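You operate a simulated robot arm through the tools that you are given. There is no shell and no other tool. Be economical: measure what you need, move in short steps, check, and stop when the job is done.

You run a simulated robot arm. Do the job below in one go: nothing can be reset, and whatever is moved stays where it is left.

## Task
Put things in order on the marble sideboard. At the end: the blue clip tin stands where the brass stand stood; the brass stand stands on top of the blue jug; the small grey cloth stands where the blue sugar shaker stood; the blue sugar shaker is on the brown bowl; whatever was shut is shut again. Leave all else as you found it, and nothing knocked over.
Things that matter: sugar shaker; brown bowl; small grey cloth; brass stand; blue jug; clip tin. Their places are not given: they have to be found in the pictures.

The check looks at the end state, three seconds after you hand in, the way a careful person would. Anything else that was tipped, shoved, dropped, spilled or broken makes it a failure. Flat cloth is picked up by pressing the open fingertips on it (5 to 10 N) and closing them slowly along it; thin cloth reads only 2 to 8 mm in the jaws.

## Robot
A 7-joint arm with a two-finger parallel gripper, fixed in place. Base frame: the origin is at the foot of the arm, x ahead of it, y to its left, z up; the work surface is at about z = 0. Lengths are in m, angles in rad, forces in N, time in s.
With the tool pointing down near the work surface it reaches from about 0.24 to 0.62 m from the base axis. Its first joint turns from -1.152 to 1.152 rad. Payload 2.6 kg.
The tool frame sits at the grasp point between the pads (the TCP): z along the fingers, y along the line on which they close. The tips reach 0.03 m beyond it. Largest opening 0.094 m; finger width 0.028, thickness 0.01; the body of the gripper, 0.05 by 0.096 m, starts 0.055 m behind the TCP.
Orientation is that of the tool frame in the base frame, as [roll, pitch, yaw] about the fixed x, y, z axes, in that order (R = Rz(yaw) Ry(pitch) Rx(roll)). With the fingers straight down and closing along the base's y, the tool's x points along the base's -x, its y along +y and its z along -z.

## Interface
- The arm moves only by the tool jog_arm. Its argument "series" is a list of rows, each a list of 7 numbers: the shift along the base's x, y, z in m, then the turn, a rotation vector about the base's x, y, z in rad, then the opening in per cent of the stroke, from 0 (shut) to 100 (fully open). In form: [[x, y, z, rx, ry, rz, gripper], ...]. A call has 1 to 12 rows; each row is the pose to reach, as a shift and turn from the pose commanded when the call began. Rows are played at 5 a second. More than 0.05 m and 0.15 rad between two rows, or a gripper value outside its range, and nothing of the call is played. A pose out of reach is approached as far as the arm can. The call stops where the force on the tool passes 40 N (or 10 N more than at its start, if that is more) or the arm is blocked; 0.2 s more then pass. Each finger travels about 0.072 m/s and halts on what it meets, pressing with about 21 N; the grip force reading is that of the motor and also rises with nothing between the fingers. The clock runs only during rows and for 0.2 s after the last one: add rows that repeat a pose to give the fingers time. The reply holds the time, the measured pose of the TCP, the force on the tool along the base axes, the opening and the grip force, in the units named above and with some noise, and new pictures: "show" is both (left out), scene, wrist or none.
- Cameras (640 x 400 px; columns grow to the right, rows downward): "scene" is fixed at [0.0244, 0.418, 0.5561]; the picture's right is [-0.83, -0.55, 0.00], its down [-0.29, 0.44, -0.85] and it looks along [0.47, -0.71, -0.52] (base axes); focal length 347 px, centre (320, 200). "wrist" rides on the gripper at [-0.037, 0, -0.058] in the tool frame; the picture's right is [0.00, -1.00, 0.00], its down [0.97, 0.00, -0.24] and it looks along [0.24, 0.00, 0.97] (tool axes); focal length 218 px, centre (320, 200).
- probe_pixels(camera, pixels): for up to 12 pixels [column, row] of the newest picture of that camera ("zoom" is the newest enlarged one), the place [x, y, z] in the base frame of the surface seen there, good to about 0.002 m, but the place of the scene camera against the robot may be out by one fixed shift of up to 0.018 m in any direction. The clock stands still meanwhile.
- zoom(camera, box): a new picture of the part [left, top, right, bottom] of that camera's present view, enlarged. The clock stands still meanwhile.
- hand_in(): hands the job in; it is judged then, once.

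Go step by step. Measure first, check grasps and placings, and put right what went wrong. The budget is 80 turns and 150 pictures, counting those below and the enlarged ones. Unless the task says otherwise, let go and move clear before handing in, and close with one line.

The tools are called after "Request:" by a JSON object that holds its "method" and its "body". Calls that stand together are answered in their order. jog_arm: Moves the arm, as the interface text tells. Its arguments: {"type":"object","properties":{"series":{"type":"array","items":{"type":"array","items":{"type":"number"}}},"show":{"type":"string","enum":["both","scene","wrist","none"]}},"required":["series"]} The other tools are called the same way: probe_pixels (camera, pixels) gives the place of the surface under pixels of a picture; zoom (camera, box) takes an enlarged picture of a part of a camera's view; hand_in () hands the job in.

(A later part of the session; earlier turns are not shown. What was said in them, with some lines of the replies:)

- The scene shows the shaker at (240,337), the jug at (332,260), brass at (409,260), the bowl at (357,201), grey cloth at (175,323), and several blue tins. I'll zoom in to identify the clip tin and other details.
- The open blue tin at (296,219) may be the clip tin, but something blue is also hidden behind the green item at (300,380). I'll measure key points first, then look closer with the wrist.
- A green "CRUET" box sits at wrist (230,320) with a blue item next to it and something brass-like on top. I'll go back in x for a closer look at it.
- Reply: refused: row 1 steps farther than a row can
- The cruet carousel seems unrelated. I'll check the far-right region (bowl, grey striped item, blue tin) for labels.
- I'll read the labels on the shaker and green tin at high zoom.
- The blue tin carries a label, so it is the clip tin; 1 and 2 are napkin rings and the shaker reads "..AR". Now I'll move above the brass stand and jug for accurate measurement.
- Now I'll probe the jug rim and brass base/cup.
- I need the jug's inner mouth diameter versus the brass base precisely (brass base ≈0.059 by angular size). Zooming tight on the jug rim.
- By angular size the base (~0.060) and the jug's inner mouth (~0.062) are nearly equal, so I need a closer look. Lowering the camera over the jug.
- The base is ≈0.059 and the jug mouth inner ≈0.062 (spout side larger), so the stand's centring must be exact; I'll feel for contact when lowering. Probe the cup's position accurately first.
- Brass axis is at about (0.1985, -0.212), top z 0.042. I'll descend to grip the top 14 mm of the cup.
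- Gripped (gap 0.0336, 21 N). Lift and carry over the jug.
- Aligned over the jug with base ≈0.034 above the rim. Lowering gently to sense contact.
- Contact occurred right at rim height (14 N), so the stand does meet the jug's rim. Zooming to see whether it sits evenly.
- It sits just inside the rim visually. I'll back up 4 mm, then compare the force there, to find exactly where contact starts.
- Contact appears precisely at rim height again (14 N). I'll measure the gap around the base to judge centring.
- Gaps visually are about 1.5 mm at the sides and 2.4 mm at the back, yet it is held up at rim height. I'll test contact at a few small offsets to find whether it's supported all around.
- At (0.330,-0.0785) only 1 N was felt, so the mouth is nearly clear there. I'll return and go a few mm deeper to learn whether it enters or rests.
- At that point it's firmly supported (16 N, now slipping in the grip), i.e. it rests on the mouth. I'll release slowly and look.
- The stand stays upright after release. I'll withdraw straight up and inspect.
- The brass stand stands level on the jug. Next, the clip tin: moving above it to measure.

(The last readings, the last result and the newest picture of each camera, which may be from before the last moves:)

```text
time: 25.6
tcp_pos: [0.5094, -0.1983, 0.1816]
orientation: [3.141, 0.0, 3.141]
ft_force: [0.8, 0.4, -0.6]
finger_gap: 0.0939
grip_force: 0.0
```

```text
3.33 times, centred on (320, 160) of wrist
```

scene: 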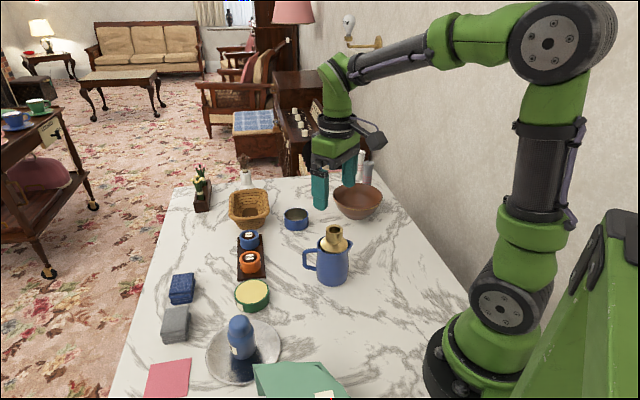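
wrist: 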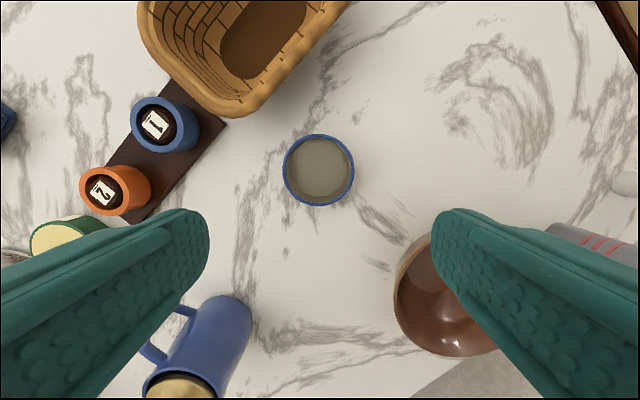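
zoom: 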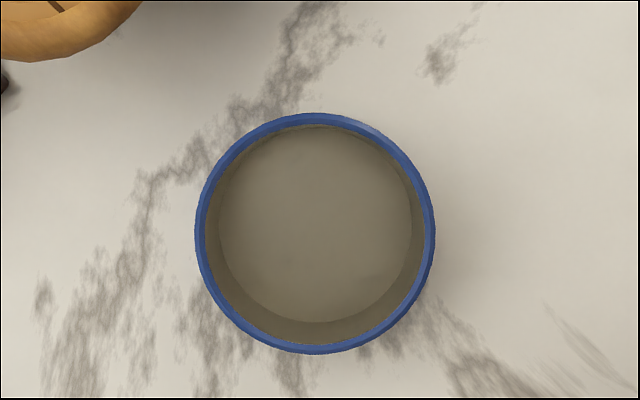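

The blue tin is centred near (318,170), apparently empty. Probing its rim and floor.

Request:
{"method": "probe_pixels", "body": {"camera": "zoom", "pixels": [[200, 232], [430, 232], [315, 118], [315, 349], [315, 230], [235, 150], [395, 310], [210, 240]]}}

Request:
{"method": "probe_pixels", "body": {"camera": "wrist", "pixels": [[227, 110], [200, 130], [200, 150], [400, 280], [420, 240], [410, 320], [250, 310]]}}

```text
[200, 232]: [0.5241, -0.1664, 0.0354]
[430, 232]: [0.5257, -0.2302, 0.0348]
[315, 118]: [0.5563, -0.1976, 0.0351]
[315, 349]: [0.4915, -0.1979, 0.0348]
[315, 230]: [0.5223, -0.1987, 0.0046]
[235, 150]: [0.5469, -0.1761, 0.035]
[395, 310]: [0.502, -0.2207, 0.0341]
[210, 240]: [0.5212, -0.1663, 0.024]
```

```text
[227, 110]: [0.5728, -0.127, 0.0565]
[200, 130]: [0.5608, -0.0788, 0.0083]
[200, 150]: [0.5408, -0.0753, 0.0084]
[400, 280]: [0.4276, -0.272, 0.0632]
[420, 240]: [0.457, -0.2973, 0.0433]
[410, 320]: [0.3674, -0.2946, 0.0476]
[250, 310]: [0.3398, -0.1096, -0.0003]
```

The tin: centre (0.524,-0.198), radius ~0.033, height 0.035. Descending and gripping it.

Request:
{"method": "jog_arm", "body": {"series": [[0.014, 0.0015, -0.03, 0, 0, 0, 100], [0.014, 0.0015, -0.07, 0, 0, 0, 100], [0.014, 0.0015, -0.11, 0, 0, 0, 100], [0.014, 0.0015, -0.1435, 0, 0, 0, 100], [0.014, 0.0015, -0.1435, 0, 0, 0, 85], [0.014, 0.0015, -0.1435, 0, 0, 0, 75], [0.014, 0.0015, -0.1435, 0, 0, 0, 65], [0.014, 0.0015, -0.1435, 0, 0, 0, 55], [0.014, 0.0015, -0.1435, 0, 0, 0, 55]], "show": "wrist"}}

```text
time: 27.6
tcp_pos: [0.5238, -0.1984, 0.0369]
orientation: [-3.141, 0.001, -3.14]
ft_force: [0.6, -1.2, 0.2]
finger_gap: 0.0669
grip_force: 21.1
```

wrist: 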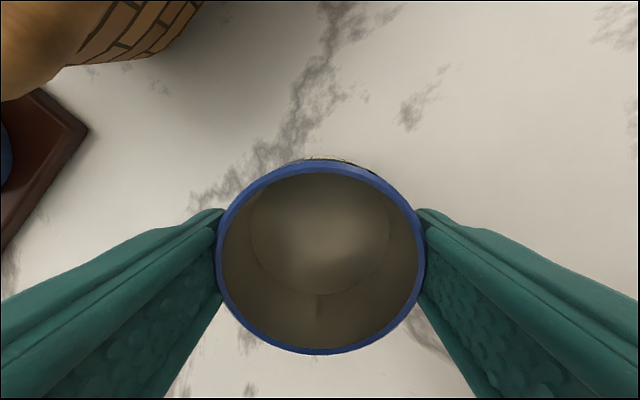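

Gripped (0.0669). Lift, and carry to the former brass spot (0.1985, -0.212).

Request:
{"method": "jog_arm", "body": {"series": [[0, 0, 0.04, 0, 0, 0, 55], [0, 0, 0.08, 0, 0, 0, 55], [0, 0, 0.11, 0, 0, 0, 55], [-0.045, 0, 0.11, 0, 0, 0, 55], [-0.09, 0, 0.11, 0, 0, 0, 55], [-0.135, 0, 0.11, 0, 0, 0, 55], [-0.18, 0, 0.11, 0, 0, 0, 55], [-0.225, 0, 0.11, 0, 0, 0, 55], [-0.27, -0.007, 0.11, 0, 0, 0, 55], [-0.3, -0.014, 0.11, 0, 0, 0, 55], [-0.3255, -0.014, 0.11, 0, 0, 0, 55], [-0.3255, -0.014, 0.08, 0, 0, 0, 55]], "show": "both"}}

```text
time: 30.2
tcp_pos: [0.1975, -0.2112, 0.1177]
orientation: [3.141, 0.001, 3.141]
ft_force: [-0.6, 1.0, -0.6]
finger_gap: 0.0666
grip_force: 21.0
```

scene: 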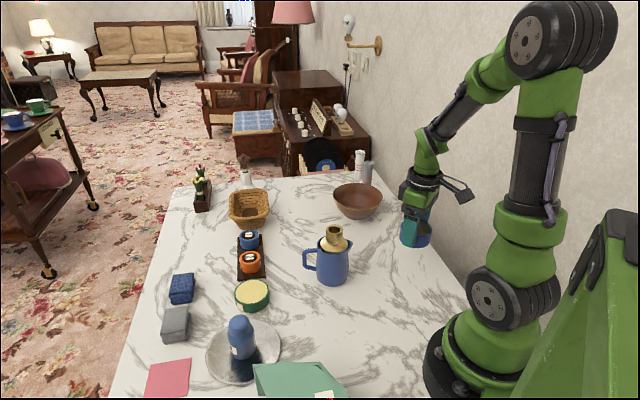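
wrist: 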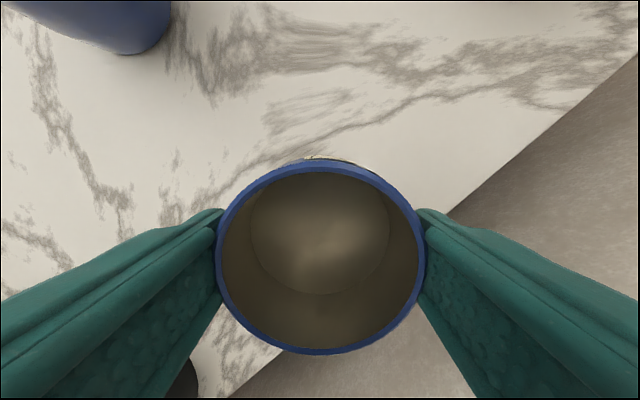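

Over the spot; lower and release gently.

Request:
{"method": "jog_arm", "body": {"series": [[0, 0, -0.03, 0, 0, 0, 55], [0, 0, -0.06, 0, 0, 0, 55], [0, 0, -0.075, 0, 0, 0, 55], [0, 0, -0.0795, 0, 0, 0, 55], [0, 0, -0.0795, 0, 0, 0, 68], [0, 0, -0.0795, 0, 0, 0, 73], [0, 0, -0.0795, 0, 0, 0, 80], [0, 0, -0.0795, 0, 0, 0, 95], [0, 0, -0.06, 0, 0, 0, 100], [0, 0, -0.02, 0, 0, 0, 100], [0, 0, 0.02, 0, 0, 0, 100], [0.03, 0.03, 0.05, 0, 0, 0, 100]], "show": "both"}}

```text
refused: row 12 steps farther than a row can; nothing moved
```

Request:
{"method": "jog_arm", "body": {"series": [[0, 0, -0.03, 0, 0, 0, 55], [0, 0, -0.06, 0, 0, 0, 55], [0, 0, -0.075, 0, 0, 0, 55], [0, 0, -0.0795, 0, 0, 0, 55], [0, 0, -0.0795, 0, 0, 0, 68], [0, 0, -0.0795, 0, 0, 0, 73], [0, 0, -0.0795, 0, 0, 0, 80], [0, 0, -0.0795, 0, 0, 0, 95], [0, 0, -0.06, 0, 0, 0, 100], [0, 0, -0.02, 0, 0, 0, 100], [0, 0, 0.02, 0, 0, 0, 100], [0.02, 0.02, 0.05, 0, 0, 0, 100]], "show": "both"}}

Request:
{"method": "zoom", "body": {"camera": "scene", "box": [300, 200, 460, 300]}}

```text
time: 32.8
tcp_pos: [0.2175, -0.192, 0.1682]
orientation: [-3.141, 0.0, 3.141]
ft_force: [-0.9, -0.5, -0.3]
finger_gap: 0.0939
grip_force: 0.1
```

scene: 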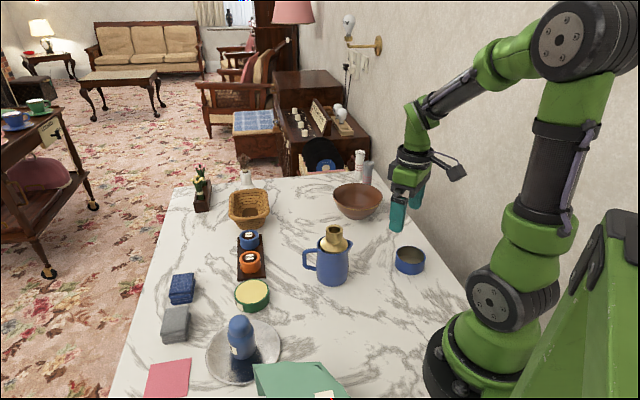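
wrist: 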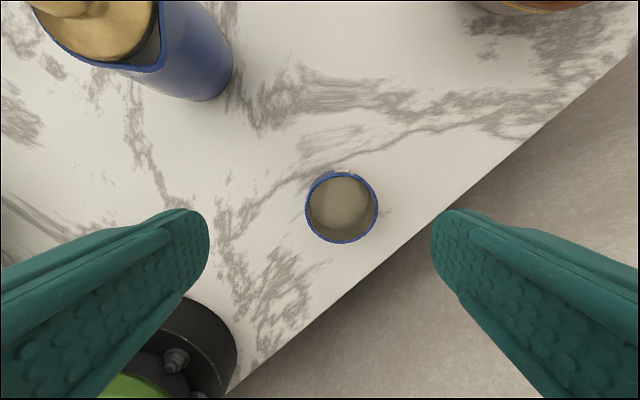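

```text
4.00 times, centred on (380, 250) of scene
```

zoom: 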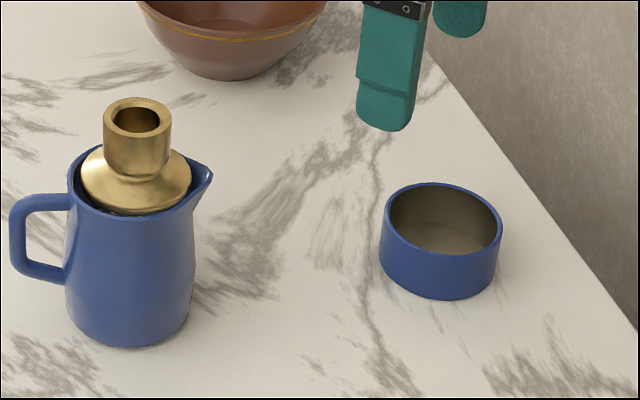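

Tin is in place. Now to the shaker: raise and travel over to it for measurement.

Request:
{"method": "jog_arm", "body": {"series": [[0, 0, 0.04, 0, 0, 0, 100], [0, 0, 0.08, 0, 0, 0, 100], [0.0, 0.0, 0.1, 0, 0, 0, 100], [0.02, 0.045, 0.1, 0, 0, 0, 100], [0.04, 0.09, 0.1, 0, 0, 0, 100], [0.06, 0.135, 0.1, 0, 0, 0, 100], [0.08, 0.18, 0.1, 0, 0, 0, 100], [0.1, 0.225, 0.1, 0, 0, 0, 100], [0.115, 0.27, 0.1, 0, 0, 0, 100], [0.125, 0.31, 0.1, 0, 0, 0, 100], [0.13, 0.345, 0.1, 0, 0, 0, 100], [0.13, 0.345, 0.1, 0, 0, 0, 100]], "show": "wrist"}}

Request:
{"method": "zoom", "body": {"camera": "wrist", "box": [220, 90, 420, 240]}}

```text
time: 35.4
tcp_pos: [0.347, 0.1526, 0.2647]
orientation: [-3.141, -0.001, 3.141]
ft_force: [0.2, -0.7, 0.0]
finger_gap: 0.0937
grip_force: 0.0
```

wrist: 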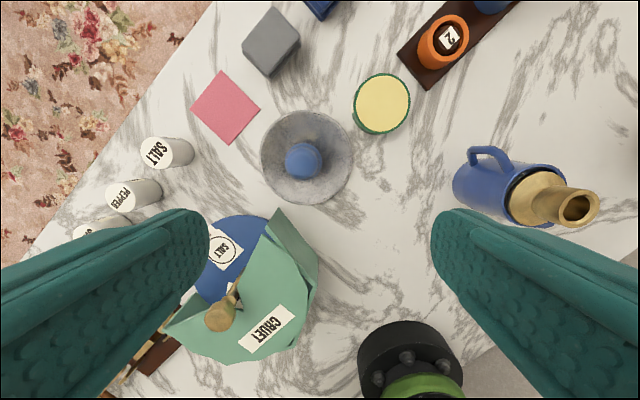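

```text
2.67 times, centred on (320, 165) of wrist
```

zoom: 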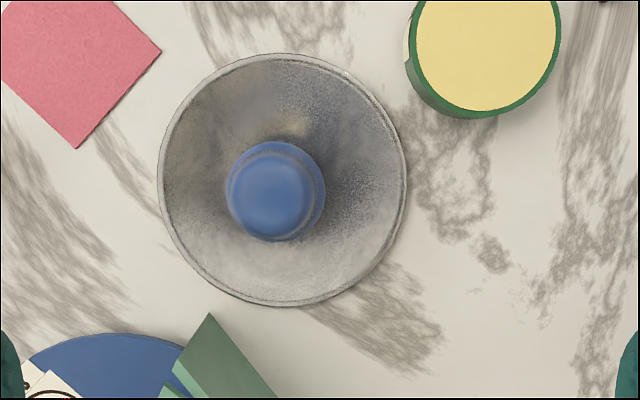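

The shaker sits in the centre of a shallow metal plate. Probing shaker, plate, and cloth.

Request:
{"method": "probe_pixels", "body": {"camera": "zoom", "pixels": [[265, 190], [232, 190], [318, 185], [282, 146], [162, 185], [403, 185], [285, 57], [285, 303], [220, 240], [350, 120], [320, 205]]}}

Request:
{"method": "probe_pixels", "body": {"camera": "wrist", "pixels": [[270, 45], [250, 50], [276, 10], [298, 40], [267, 72], [305, 5], [276, 75], [243, 42], [297, 52], [301, 25], [230, 140], [280, 225]]}}

Request:
{"method": "zoom", "body": {"camera": "wrist", "box": [220, 0, 340, 90]}}

Request:
{"method": "zoom", "body": {"camera": "scene", "box": [150, 290, 300, 390]}}

```text
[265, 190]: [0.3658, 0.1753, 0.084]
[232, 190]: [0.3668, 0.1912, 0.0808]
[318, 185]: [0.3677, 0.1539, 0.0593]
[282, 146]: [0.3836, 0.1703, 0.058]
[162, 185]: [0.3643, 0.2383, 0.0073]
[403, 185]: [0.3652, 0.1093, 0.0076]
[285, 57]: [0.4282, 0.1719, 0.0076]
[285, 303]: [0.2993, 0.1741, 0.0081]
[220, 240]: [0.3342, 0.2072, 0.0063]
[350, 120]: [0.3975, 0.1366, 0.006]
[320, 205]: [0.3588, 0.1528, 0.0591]
```

```text
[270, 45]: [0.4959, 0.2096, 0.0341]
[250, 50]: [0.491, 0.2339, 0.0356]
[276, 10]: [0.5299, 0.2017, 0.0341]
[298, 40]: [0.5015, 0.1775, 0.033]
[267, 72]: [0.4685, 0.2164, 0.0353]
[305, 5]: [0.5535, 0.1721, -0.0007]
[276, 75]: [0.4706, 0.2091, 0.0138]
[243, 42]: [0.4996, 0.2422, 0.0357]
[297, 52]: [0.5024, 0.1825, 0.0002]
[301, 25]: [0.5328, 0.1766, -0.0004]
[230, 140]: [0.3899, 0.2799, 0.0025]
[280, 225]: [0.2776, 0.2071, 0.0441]
```

```text
4.44 times, centred on (280, 45) of wrist
```

zoom: 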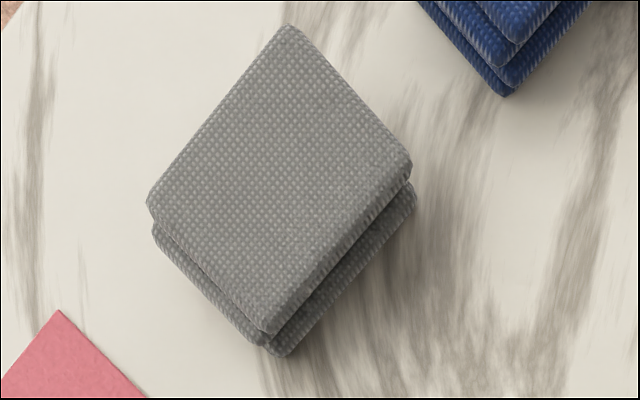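

```text
4.00 times, centred on (225, 340) of scene
```

zoom: 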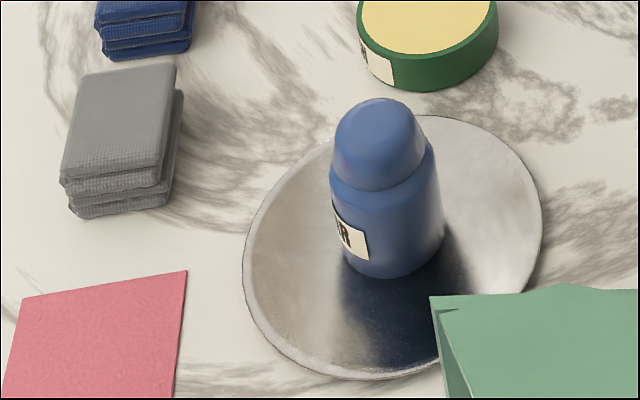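

Shaker axis ≈(0.3655, 0.174), shoulder at z≈0.06, top 0.085; grey cloth is a folded stack centred ≈(0.50,0.21). Descend on the shaker and grip its upper body.

Request:
{"method": "jog_arm", "body": {"series": [[0.01, 0.01, -0.03, 0, 0, 0, 100], [0.017, 0.021, -0.07, 0, 0, 0, 100], [0.017, 0.021, -0.11, 0, 0, 0, 100], [0.017, 0.021, -0.15, 0, 0, 0, 100], [0.017, 0.021, -0.18, 0, 0, 0, 100], [0.017, 0.021, -0.202, 0, 0, 0, 100], [0.017, 0.021, -0.202, 0, 0, 0, 80], [0.017, 0.021, -0.202, 0, 0, 0, 65], [0.017, 0.021, -0.202, 0, 0, 0, 50], [0.017, 0.021, -0.202, 0, 0, 0, 40], [0.017, 0.021, -0.202, 0, 0, 0, 30], [0.017, 0.021, -0.202, 0, 0, 0, 30]], "show": "both"}}

```text
time: 38.0
tcp_pos: [0.3651, 0.1756, 0.0658]
orientation: [3.141, 0.0, -3.141]
ft_force: [0.6, 1.0, 0.4]
finger_gap: 0.0444
grip_force: 20.8
```

scene: 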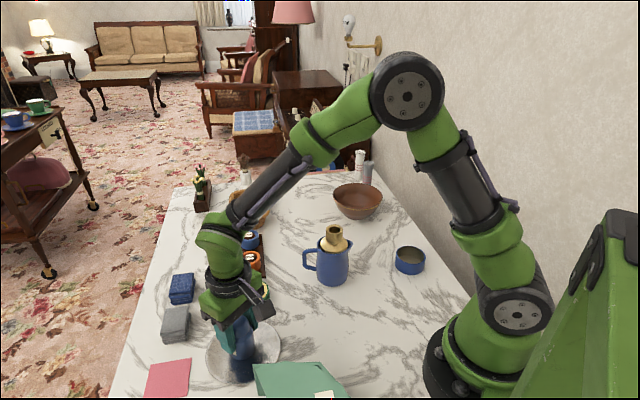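
wrist: 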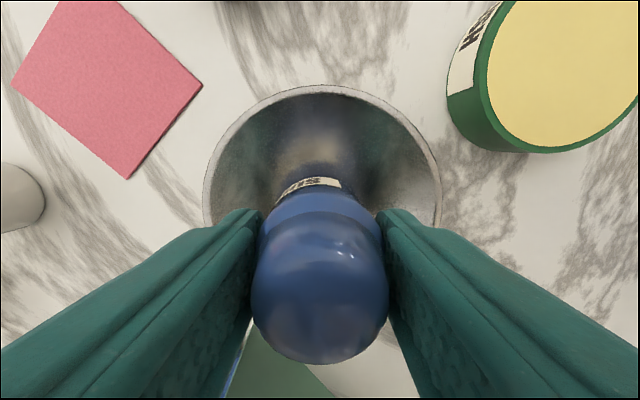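

Gripped (0.0444). Lift high to clear the stand.

Request:
{"method": "jog_arm", "body": {"series": [[0, 0, 0.02, 0, 0, 0, 30], [0, 0, 0.06, 0, 0, 0, 30], [0, 0, 0.1, 0, 0, 0, 30], [0, 0, 0.14, 0, 0, 0, 30], [0, 0, 0.18, 0, 0, 0, 30], [0, 0, 0.21, 0, 0, 0, 30], [0, -0.04, 0.21, 0, 0, 0, 30], [0, -0.08, 0.21, 0, 0, 0, 30], [0, -0.12, 0.21, 0, 0, 0, 30], [0, -0.16, 0.21, 0, 0, 0, 30], [0, -0.2, 0.21, 0, 0, 0, 30]], "show": "scene"}}

Request:
{"method": "jog_arm", "body": {"series": [[0, -0.04, 0, 0, 0, 0, 30], [0, -0.08, 0, 0, 0, 0, 30], [0, -0.12, 0, 0, 0, 0, 30], [0, -0.16, 0, 0, 0, 0, 30], [0, -0.2, 0, 0, 0, 0, 30], [0, -0.23, 0, 0, 0, 0, 30], [0, -0.23, 0, 0, 0, 0, 30]], "show": "both"}}

```text
time: 40.4
tcp_pos: [0.3649, -0.0257, 0.2741]
orientation: [-3.141, 0.001, -3.141]
ft_force: [0.5, 0.1, -1.4]
finger_gap: 0.0443
grip_force: 21.3
```

scene: 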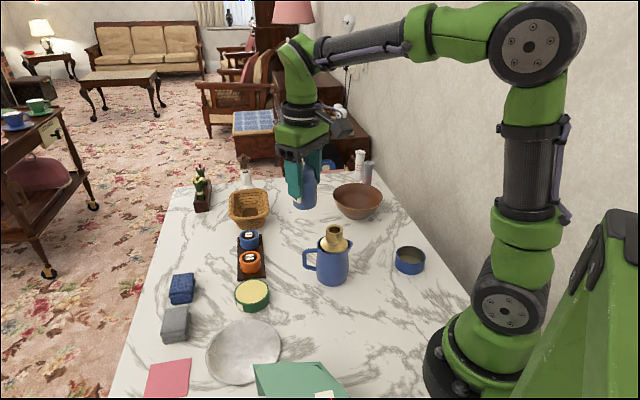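

```text
time: 42.0
tcp_pos: [0.3652, -0.2586, 0.273]
orientation: [3.142, -0.001, -3.141]
ft_force: [-0.1, -0.3, -1.6]
finger_gap: 0.044
grip_force: 21.4
```

scene: 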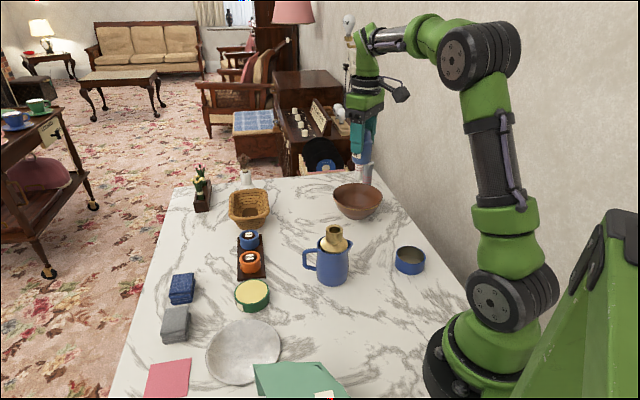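
wrist: 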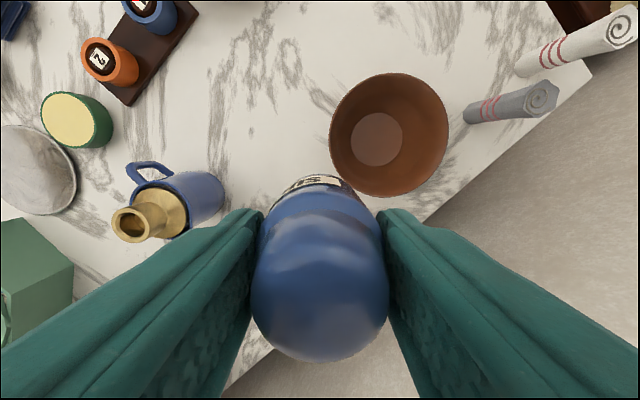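

Bowl fully in view with a flat floor circle centred at (377,139). Probing.

Request:
{"method": "probe_pixels", "body": {"camera": "wrist", "pixels": [[376, 139], [352, 139], [401, 139], [376, 115], [376, 164], [332, 145], [446, 130], [385, 76], [390, 195], [424, 139], [376, 95]]}}

```text
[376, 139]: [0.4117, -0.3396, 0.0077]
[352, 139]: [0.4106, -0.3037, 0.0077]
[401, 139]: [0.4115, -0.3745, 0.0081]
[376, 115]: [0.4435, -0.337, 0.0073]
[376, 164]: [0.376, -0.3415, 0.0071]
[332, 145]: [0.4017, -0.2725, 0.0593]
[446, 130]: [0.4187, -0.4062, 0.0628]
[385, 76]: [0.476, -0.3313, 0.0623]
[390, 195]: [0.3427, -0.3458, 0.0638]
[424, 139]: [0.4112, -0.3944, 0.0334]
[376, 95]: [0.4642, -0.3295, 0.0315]
```

Bowl floor centre (0.410,-0.339), z 0.0077. Move over and lower the shaker in.

Request:
{"method": "jog_arm", "body": {"series": [[0.02, -0.04, 0, 0, 0, 0, 30], [0.0445, -0.083, 0, 0, 0, 0, 30], [0.0445, -0.083, -0.04, 0, 0, 0, 30], [0.0445, -0.083, -0.08, 0, 0, 0, 30], [0.0445, -0.083, -0.12, 0, 0, 0, 30], [0.0445, -0.083, -0.15, 0, 0, 0, 30], [0.0445, -0.083, -0.18, 0, 0, 0, 30], [0.0445, -0.083, -0.195, 0, 0, 0, 30], [0.0445, -0.083, -0.202, 0, 0, 0, 30]], "show": "both"}}

```text
time: 43.8
tcp_pos: [0.4112, -0.3405, 0.0933]
orientation: [-3.139, 0.006, 3.14]
ft_force: [-2.9, 1.9, 4.2]
finger_gap: 0.0442
grip_force: 21.4
stopped in row 8: the force on the tool passed its limit (the readings are from after the stop); the commanded pose is now the measured one
```

scene: 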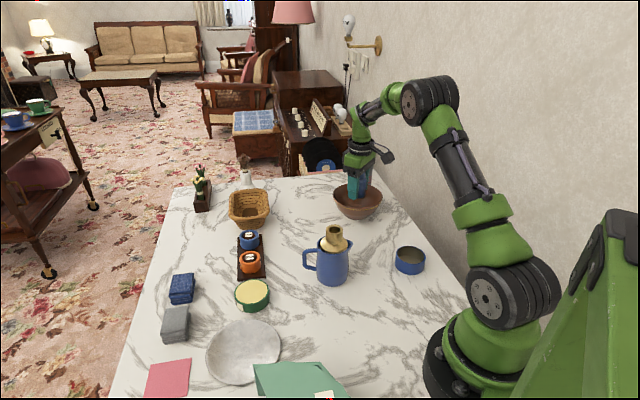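
wrist: 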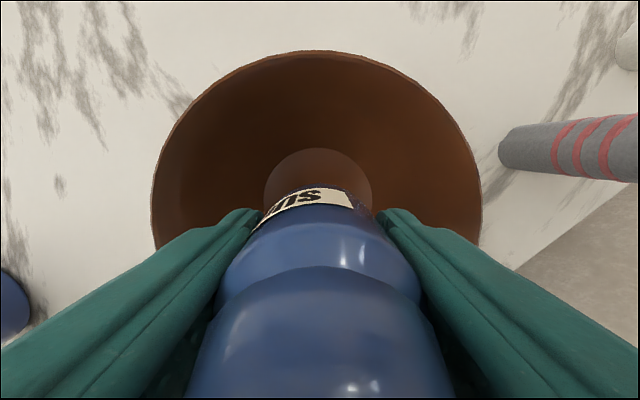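

The move stopped early at z 0.093; the shaker seems to have slid up in the grip. Zooming to see what it met.

Request:
{"method": "zoom", "body": {"camera": "scene", "box": [310, 140, 410, 230]}}

Request:
{"method": "zoom", "body": {"camera": "wrist", "box": [160, 100, 480, 300]}}

```text
4.44 times, centred on (360, 185) of scene
```

zoom: 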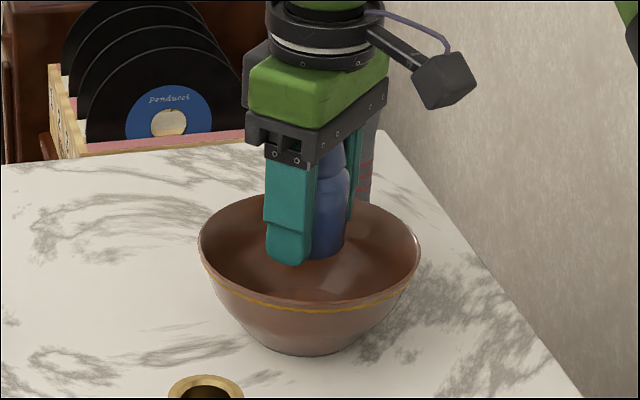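

```text
2.00 times, centred on (320, 200) of wrist
```

zoom: 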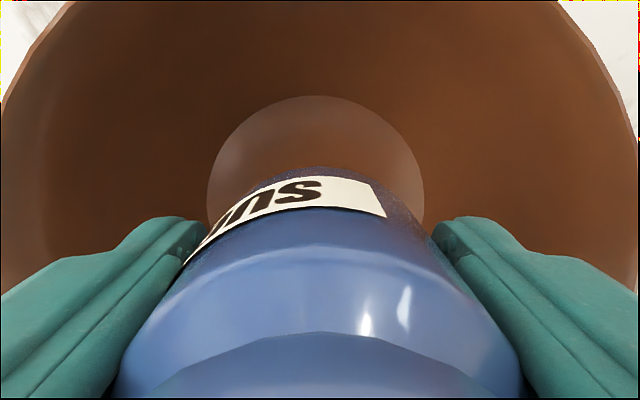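

Both bowl and jug appear to bear loads at rim level: fingertips and shaker bottom are both at z≈0.063, the rim height. I'll ease up slightly and release slowly, and see whether the shaker stands.

Request:
{"method": "jog_arm", "body": {"series": [[0, 0, 0.0005, 0, 0, 0, 44], [0, 0, 0.001, 0, 0, 0, 48], [0, 0, 0.001, 0, 0, 0, 52], [0, 0, 0.001, 0, 0, 0, 56], [0, 0, 0.001, 0, 0, 0, 56]], "show": "both"}}

Request:
{"method": "zoom", "body": {"camera": "scene", "box": [310, 140, 410, 230]}}

```text
time: 45.0
tcp_pos: [0.4108, -0.3409, 0.0944]
orientation: [-3.139, 0.005, 3.141]
ft_force: [0.2, 0.7, 0.4]
finger_gap: 0.0528
grip_force: 0.0
```

scene: 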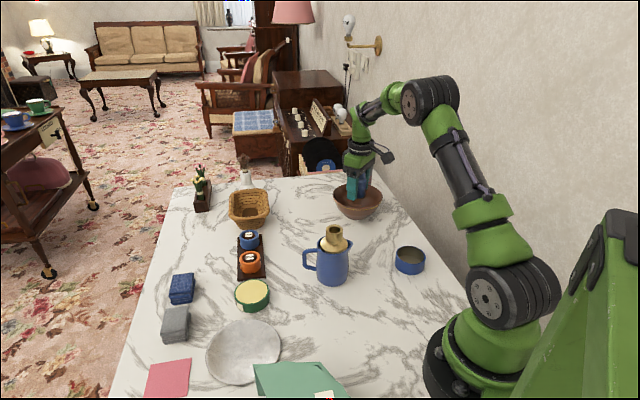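
wrist: 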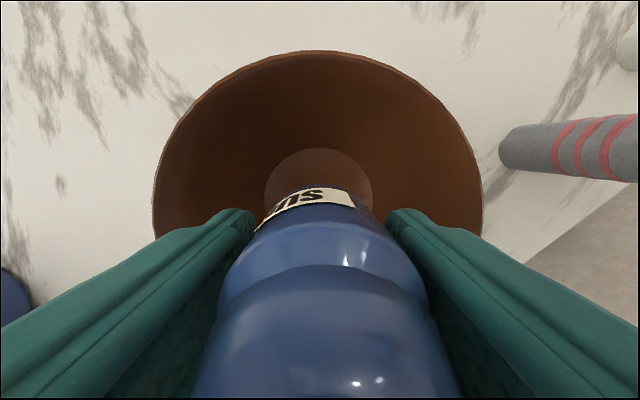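

```text
4.44 times, centred on (360, 185) of scene
```

zoom: 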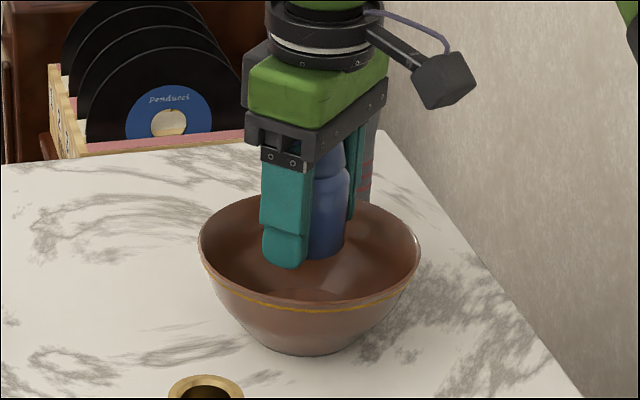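

The shaker stands unsupported. Open further and withdraw straight up.

Request:
{"method": "jog_arm", "body": {"series": [[0, 0, 0.001, 0, 0, 0, 70], [0, 0, 0.001, 0, 0, 0, 80], [0, 0, 0.02, 0, 0, 0, 85], [0, 0, 0.06, 0, 0, 0, 90], [0, 0, 0.1, 0, 0, 0, 100], [0, 0, 0.14, 0, 0, 0, 100], [-0.03, 0.03, 0.16, 0, 0, 0, 100], [-0.05, 0.06, 0.16, 0, 0, 0, 100], [-0.05, 0.06, 0.16, 0, 0, 0, 100]], "show": "both"}}

Request:
{"method": "zoom", "body": {"camera": "scene", "box": [310, 140, 410, 230]}}

Request:
{"method": "probe_pixels", "body": {"camera": "scene", "pixels": [[357, 190], [357, 170], [336, 231], [409, 255], [409, 270], [357, 218]]}}

```text
time: 47.0
tcp_pos: [0.3595, -0.2809, 0.2539]
orientation: [-3.141, 0.006, 3.139]
ft_force: [0.1, 0.1, -0.5]
finger_gap: 0.094
grip_force: 0.0
```

scene: 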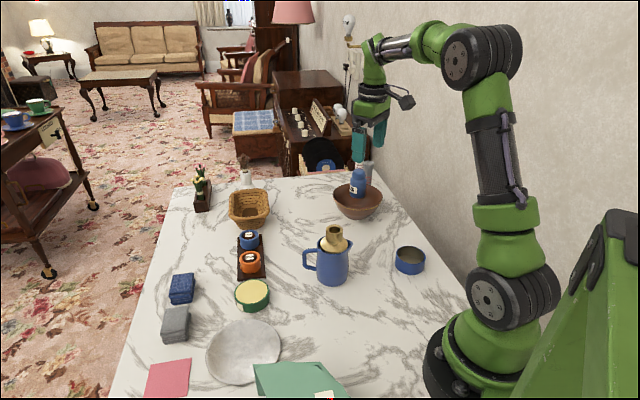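
wrist: 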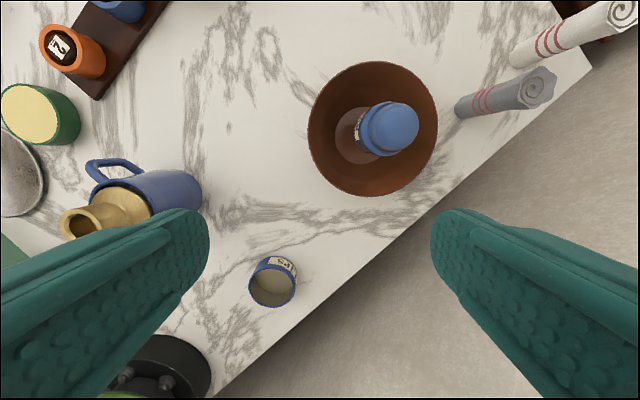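

```text
4.44 times, centred on (360, 185) of scene
```

zoom: 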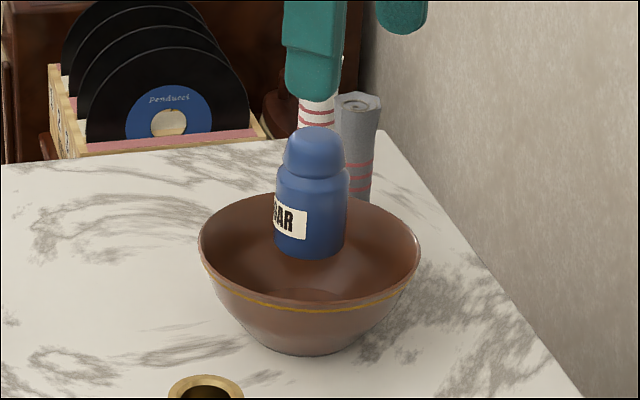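

```text
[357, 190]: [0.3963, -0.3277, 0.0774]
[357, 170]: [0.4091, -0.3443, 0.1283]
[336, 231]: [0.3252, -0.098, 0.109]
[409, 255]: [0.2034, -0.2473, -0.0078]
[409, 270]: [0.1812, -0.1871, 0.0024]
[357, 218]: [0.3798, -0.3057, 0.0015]
```

The shaker stands upright on the bowl. Checking the tin's label, now visible at wrist (283,265), to confirm identity.

Request:
{"method": "zoom", "body": {"camera": "wrist", "box": [240, 240, 310, 310]}}

Request:
{"method": "jog_arm", "body": {"series": [[0, 0.04, 0.02, 0, 0, 0, 100], [0, 0.08, 0.02, 0, 0, 0, 100], [0, 0.12, 0.02, 0, 0, 0, 100], [0.01, 0.16, 0.02, 0, 0, 0, 100], [0.02, 0.2, 0.02, 0, 0, 0, 100], [0.03, 0.24, 0.02, 0, 0, 0, 100], [0.04, 0.28, 0.02, 0, 0, 0, 100], [0.05, 0.32, 0.02, 0, 0, 0, 100], [0.07, 0.36, 0.02, 0, 0, 0, 100], [0.08, 0.4, 0.02, 0, 0, 0, 100], [0.1, 0.44, 0.0, 0, 0, 0, 100], [0.12, 0.47, -0.03, 0, 0, 0, 100]], "show": "wrist"}}

```text
5.71 times, centred on (275, 275) of wrist
```

zoom: 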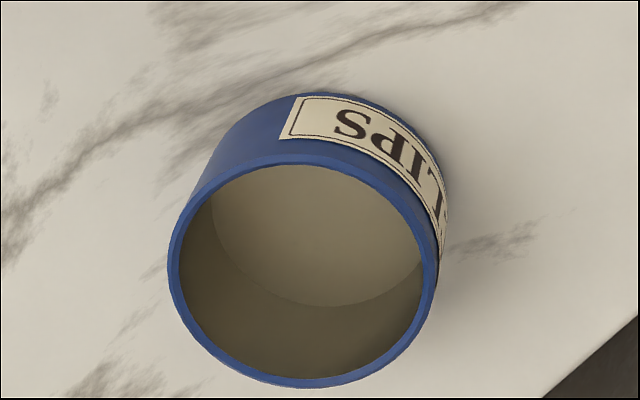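

```text
time: 49.6
tcp_pos: [0.4804, 0.1877, 0.2221]
orientation: [-3.139, 0.007, 3.14]
ft_force: [0.8, -0.2, -0.4]
finger_gap: 0.094
grip_force: 0.1
```

wrist: 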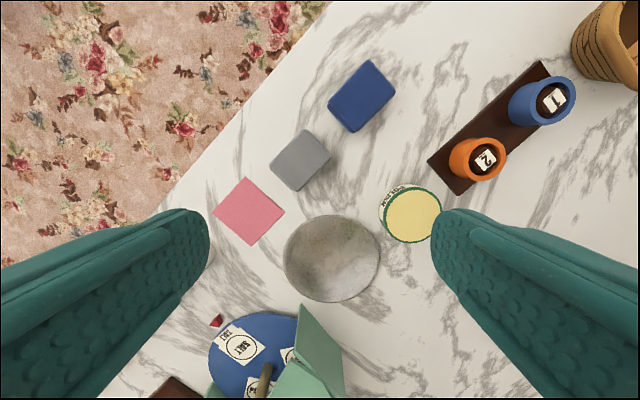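

Label reads "CLIPS" — confirmed. Now the grey cloth at (300,160): zoom and probe corners for orientation.

Request:
{"method": "zoom", "body": {"camera": "wrist", "box": [250, 110, 350, 210]}}

Request:
{"method": "probe_pixels", "body": {"camera": "wrist", "pixels": [[303, 132], [328, 155], [298, 187], [273, 162], [300, 159], [329, 260], [329, 218], [329, 300], [286, 258], [376, 258], [248, 242]]}}

```text
4.00 times, centred on (300, 160) of wrist
```

zoom: 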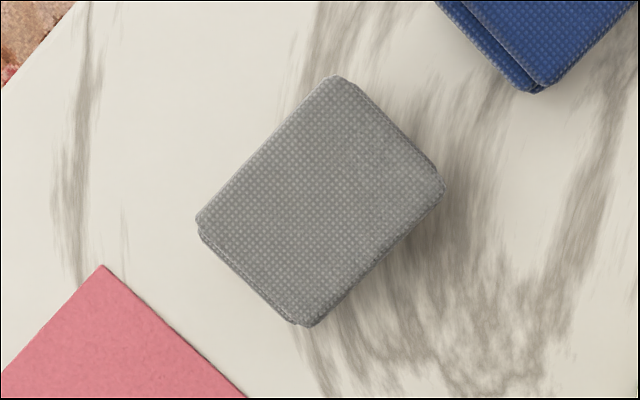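

```text
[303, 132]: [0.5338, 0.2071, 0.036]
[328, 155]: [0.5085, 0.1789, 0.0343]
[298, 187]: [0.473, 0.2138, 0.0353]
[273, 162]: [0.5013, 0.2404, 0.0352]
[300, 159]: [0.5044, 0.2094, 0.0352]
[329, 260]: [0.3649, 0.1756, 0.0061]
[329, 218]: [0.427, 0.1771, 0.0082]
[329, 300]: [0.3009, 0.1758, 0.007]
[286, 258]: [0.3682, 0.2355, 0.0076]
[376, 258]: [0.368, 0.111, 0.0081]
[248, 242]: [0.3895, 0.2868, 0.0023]
```

Cloth centre (0.504,0.210), z top 0.035, narrow dimension along ~48°. I'll move over, rotate by -0.73 rad, and check.

Request:
{"method": "jog_arm", "body": {"series": [[0.008, 0.008, -0.02, 0, 0, -0.14, 100], [0.016, 0.016, -0.04, 0, 0, -0.28, 100], [0.0236, 0.022, -0.06, 0, 0, -0.42, 100], [0.0236, 0.022, -0.08, 0, 0, -0.56, 100], [0.0236, 0.022, -0.09, 0, 0, -0.7, 100], [0.0236, 0.022, -0.1, 0, 0, -0.73, 100], [0.0236, 0.022, -0.1, 0, 0, -0.73, 100]], "show": "wrist"}}

```text
time: 51.2
tcp_pos: [0.5026, 0.211, 0.1241]
orientation: [-3.139, 0.006, 2.411]
ft_force: [0.9, 0.2, -0.2]
finger_gap: 0.0942
grip_force: 0.1
```

wrist: 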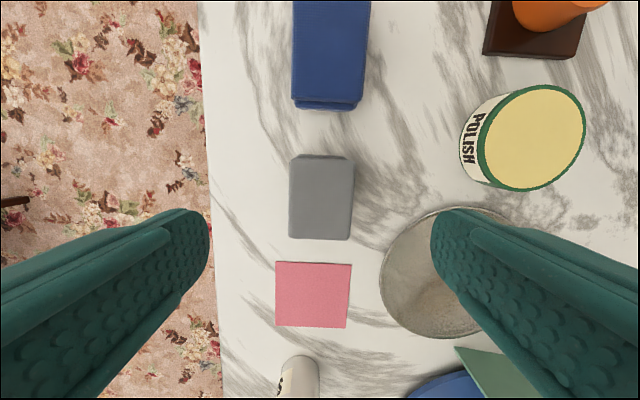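

Well aligned: cloth centred at (321,198). Descend and close slowly.

Request:
{"method": "jog_arm", "body": {"series": [[0, 0, -0.03, 0, 0, 0, 100], [0, 0, -0.06, 0, 0, 0, 100], [0, 0, -0.08, 0, 0, 0, 100], [0, 0, -0.0865, 0, 0, 0, 95], [0, 0, -0.0865, 0, 0, 0, 80], [0, 0, -0.0865, 0, 0, 0, 65], [0, 0, -0.0865, 0, 0, 0, 50], [0, 0, -0.0865, 0, 0, 0, 40], [0, 0, -0.0865, 0, 0, 0, 30], [0, 0, -0.0865, 0, 0, 0, 30]], "show": "both"}}

```text
time: 53.4
tcp_pos: [0.5037, 0.2117, 0.0379]
orientation: [-3.139, 0.006, 2.41]
ft_force: [-0.4, -0.2, 0.4]
finger_gap: 0.0499
grip_force: 21.3
```

scene: 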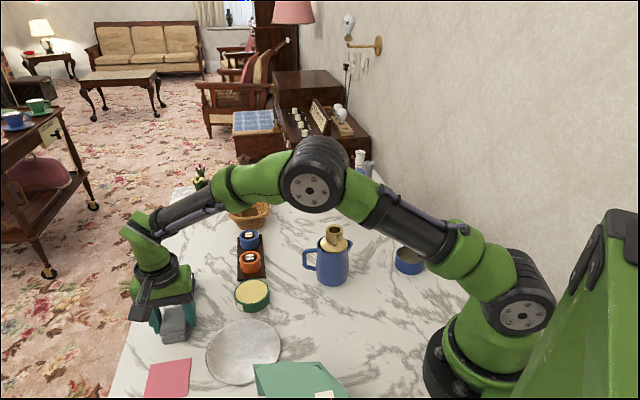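
wrist: 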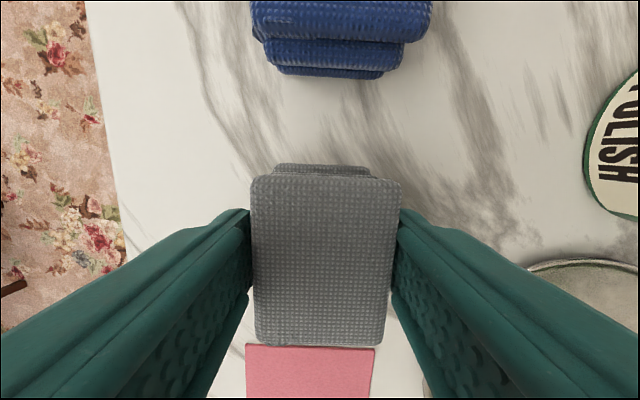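

Firm grip (0.0499). Lift and carry to the plate centre (0.3655,0.174).

Request:
{"method": "jog_arm", "body": {"series": [[0, 0, 0.03, 0, 0, 0, 30], [0, 0, 0.07, 0, 0, 0, 30], [-0.035, -0.01, 0.08, 0, 0, 0, 30], [-0.07, -0.02, 0.08, 0, 0, 0, 30], [-0.105, -0.03, 0.08, 0, 0, 0, 30], [-0.1385, -0.0365, 0.08, 0, 0, 0, 30], [-0.1385, -0.0365, 0.05, 0, 0, 0, 30], [-0.1385, -0.0365, 0.05, 0, 0, 0, 30]], "show": "both"}}

```text
time: 55.2
tcp_pos: [0.3676, 0.1747, 0.0865]
orientation: [-3.141, 0.005, 2.409]
ft_force: [-0.5, -0.3, 0.2]
finger_gap: 0.0496
grip_force: 21.2
```

scene: 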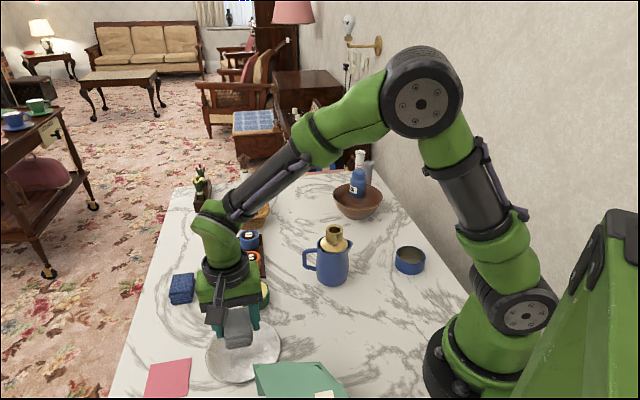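
wrist: 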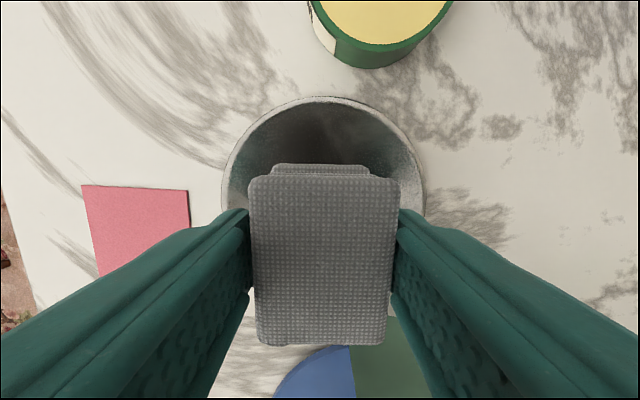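

Centred over the plate. Lower to just above contact and release.

Request:
{"method": "jog_arm", "body": {"series": [[0, 0, -0.025, 0, 0, 0, 30], [0, 0, -0.038, 0, 0, 0, 30], [0, 0, -0.0425, 0, 0, 0, 30], [0, 0, -0.0425, 0, 0, 0, 54], [0, 0, -0.0425, 0, 0, 0, 58], [0, 0, -0.0425, 0, 0, 0, 66], [0, 0, -0.0425, 0, 0, 0, 80], [0, 0, -0.0425, 0, 0, 0, 90]], "show": "both"}}

```text
time: 57.0
tcp_pos: [0.3665, 0.1744, 0.0439]
orientation: [-3.14, 0.006, 2.411]
ft_force: [0.7, 0.5, -0.8]
finger_gap: 0.0843
grip_force: 0.1
```

scene: 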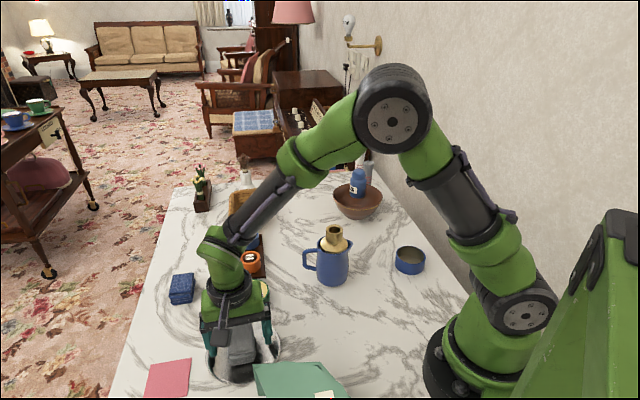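
wrist: 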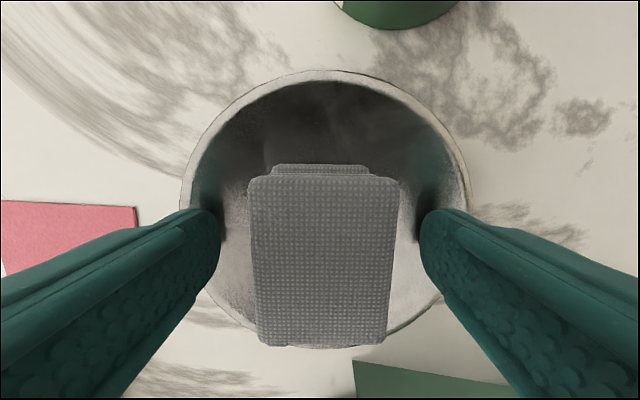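

Released on the plate. Withdraw upward and move aside for a full check.

Request:
{"method": "jog_arm", "body": {"series": [[0, 0, 0.03, 0, 0, 0, 95], [0, 0, 0.07, 0, 0, 0, 100], [0, 0, 0.11, 0, 0, 0, 100], [0, 0, 0.15, 0, 0, 0, 100], [0, 0, 0.19, 0, 0, 0, 100], [0, -0.02, 0.22, 0, 0, 0.14, 100], [0, -0.05, 0.24, 0, 0, 0.28, 100], [0, -0.08, 0.26, 0, 0, 0.42, 100], [0, -0.1, 0.26, 0, 0, 0.56, 100], [0, -0.12, 0.26, 0, 0, 0.7, 100], [0, -0.14, 0.26, 0, 0, 0.73, 100], [0, -0.14, 0.26, 0, 0, 0.73, 100]], "show": "both"}}

Request:
{"method": "zoom", "body": {"camera": "scene", "box": [130, 150, 450, 400]}}

Request:
{"method": "probe_pixels", "body": {"camera": "scene", "pixels": [[240, 345], [409, 262], [337, 231], [357, 175]]}}

```text
time: 59.6
tcp_pos: [0.3647, 0.0348, 0.3053]
orientation: [-3.138, 0.006, 3.141]
ft_force: [0.9, 0.7, -0.5]
finger_gap: 0.0941
grip_force: 0.1
```

scene: 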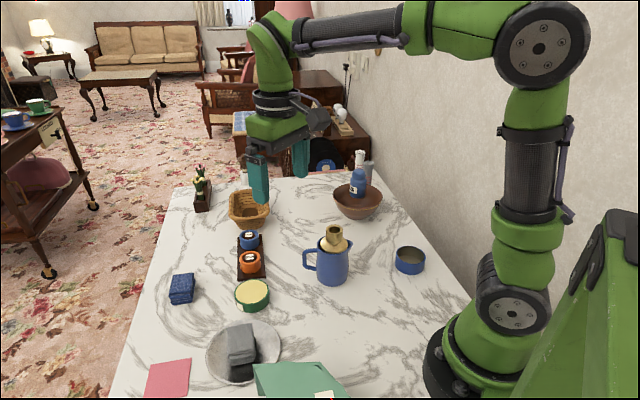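
wrist: 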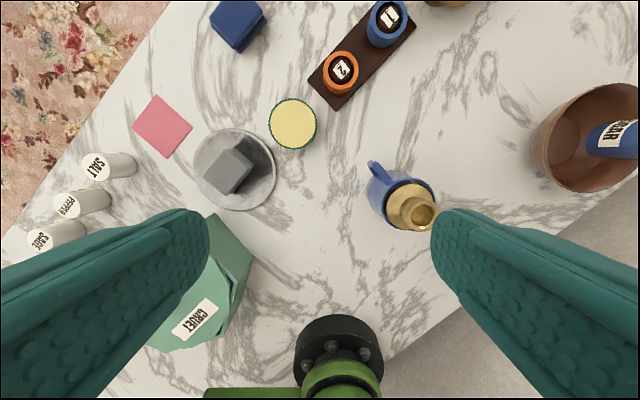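

```text
1.60 times, centred on (290, 275) of scene
```

zoom: 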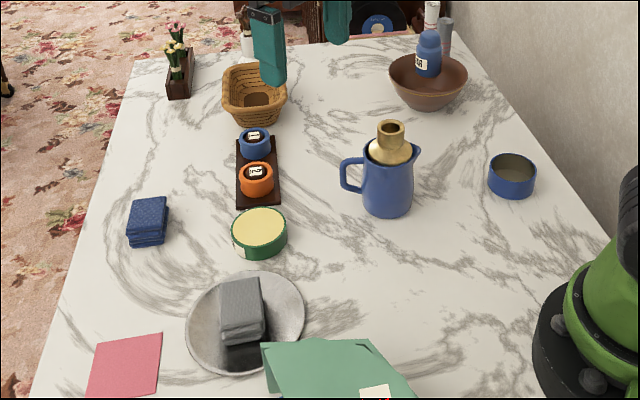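

```text
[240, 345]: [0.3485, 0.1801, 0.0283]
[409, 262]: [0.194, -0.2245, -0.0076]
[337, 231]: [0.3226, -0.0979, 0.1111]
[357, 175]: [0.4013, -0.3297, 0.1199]
```

All pieces stand as asked: the tin is at the old brass spot, brass on the jug, shaker on the bowl, cloth centred on the plate. Nothing else appears moved and I opened nothing, so I'm handing in.

Request:
{"method": "hand_in", "body": {}}

```text
The job is handed in.
```

I've handed the job in, and in the last pictures all four things were where you asked. The blue clip tin is at the old brass spot, the brass stand is on the jug, the sugar shaker is on the bowl, and the grey cloth is where the shaker stood. I opened nothing, and nothing else looked moved or knocked over.
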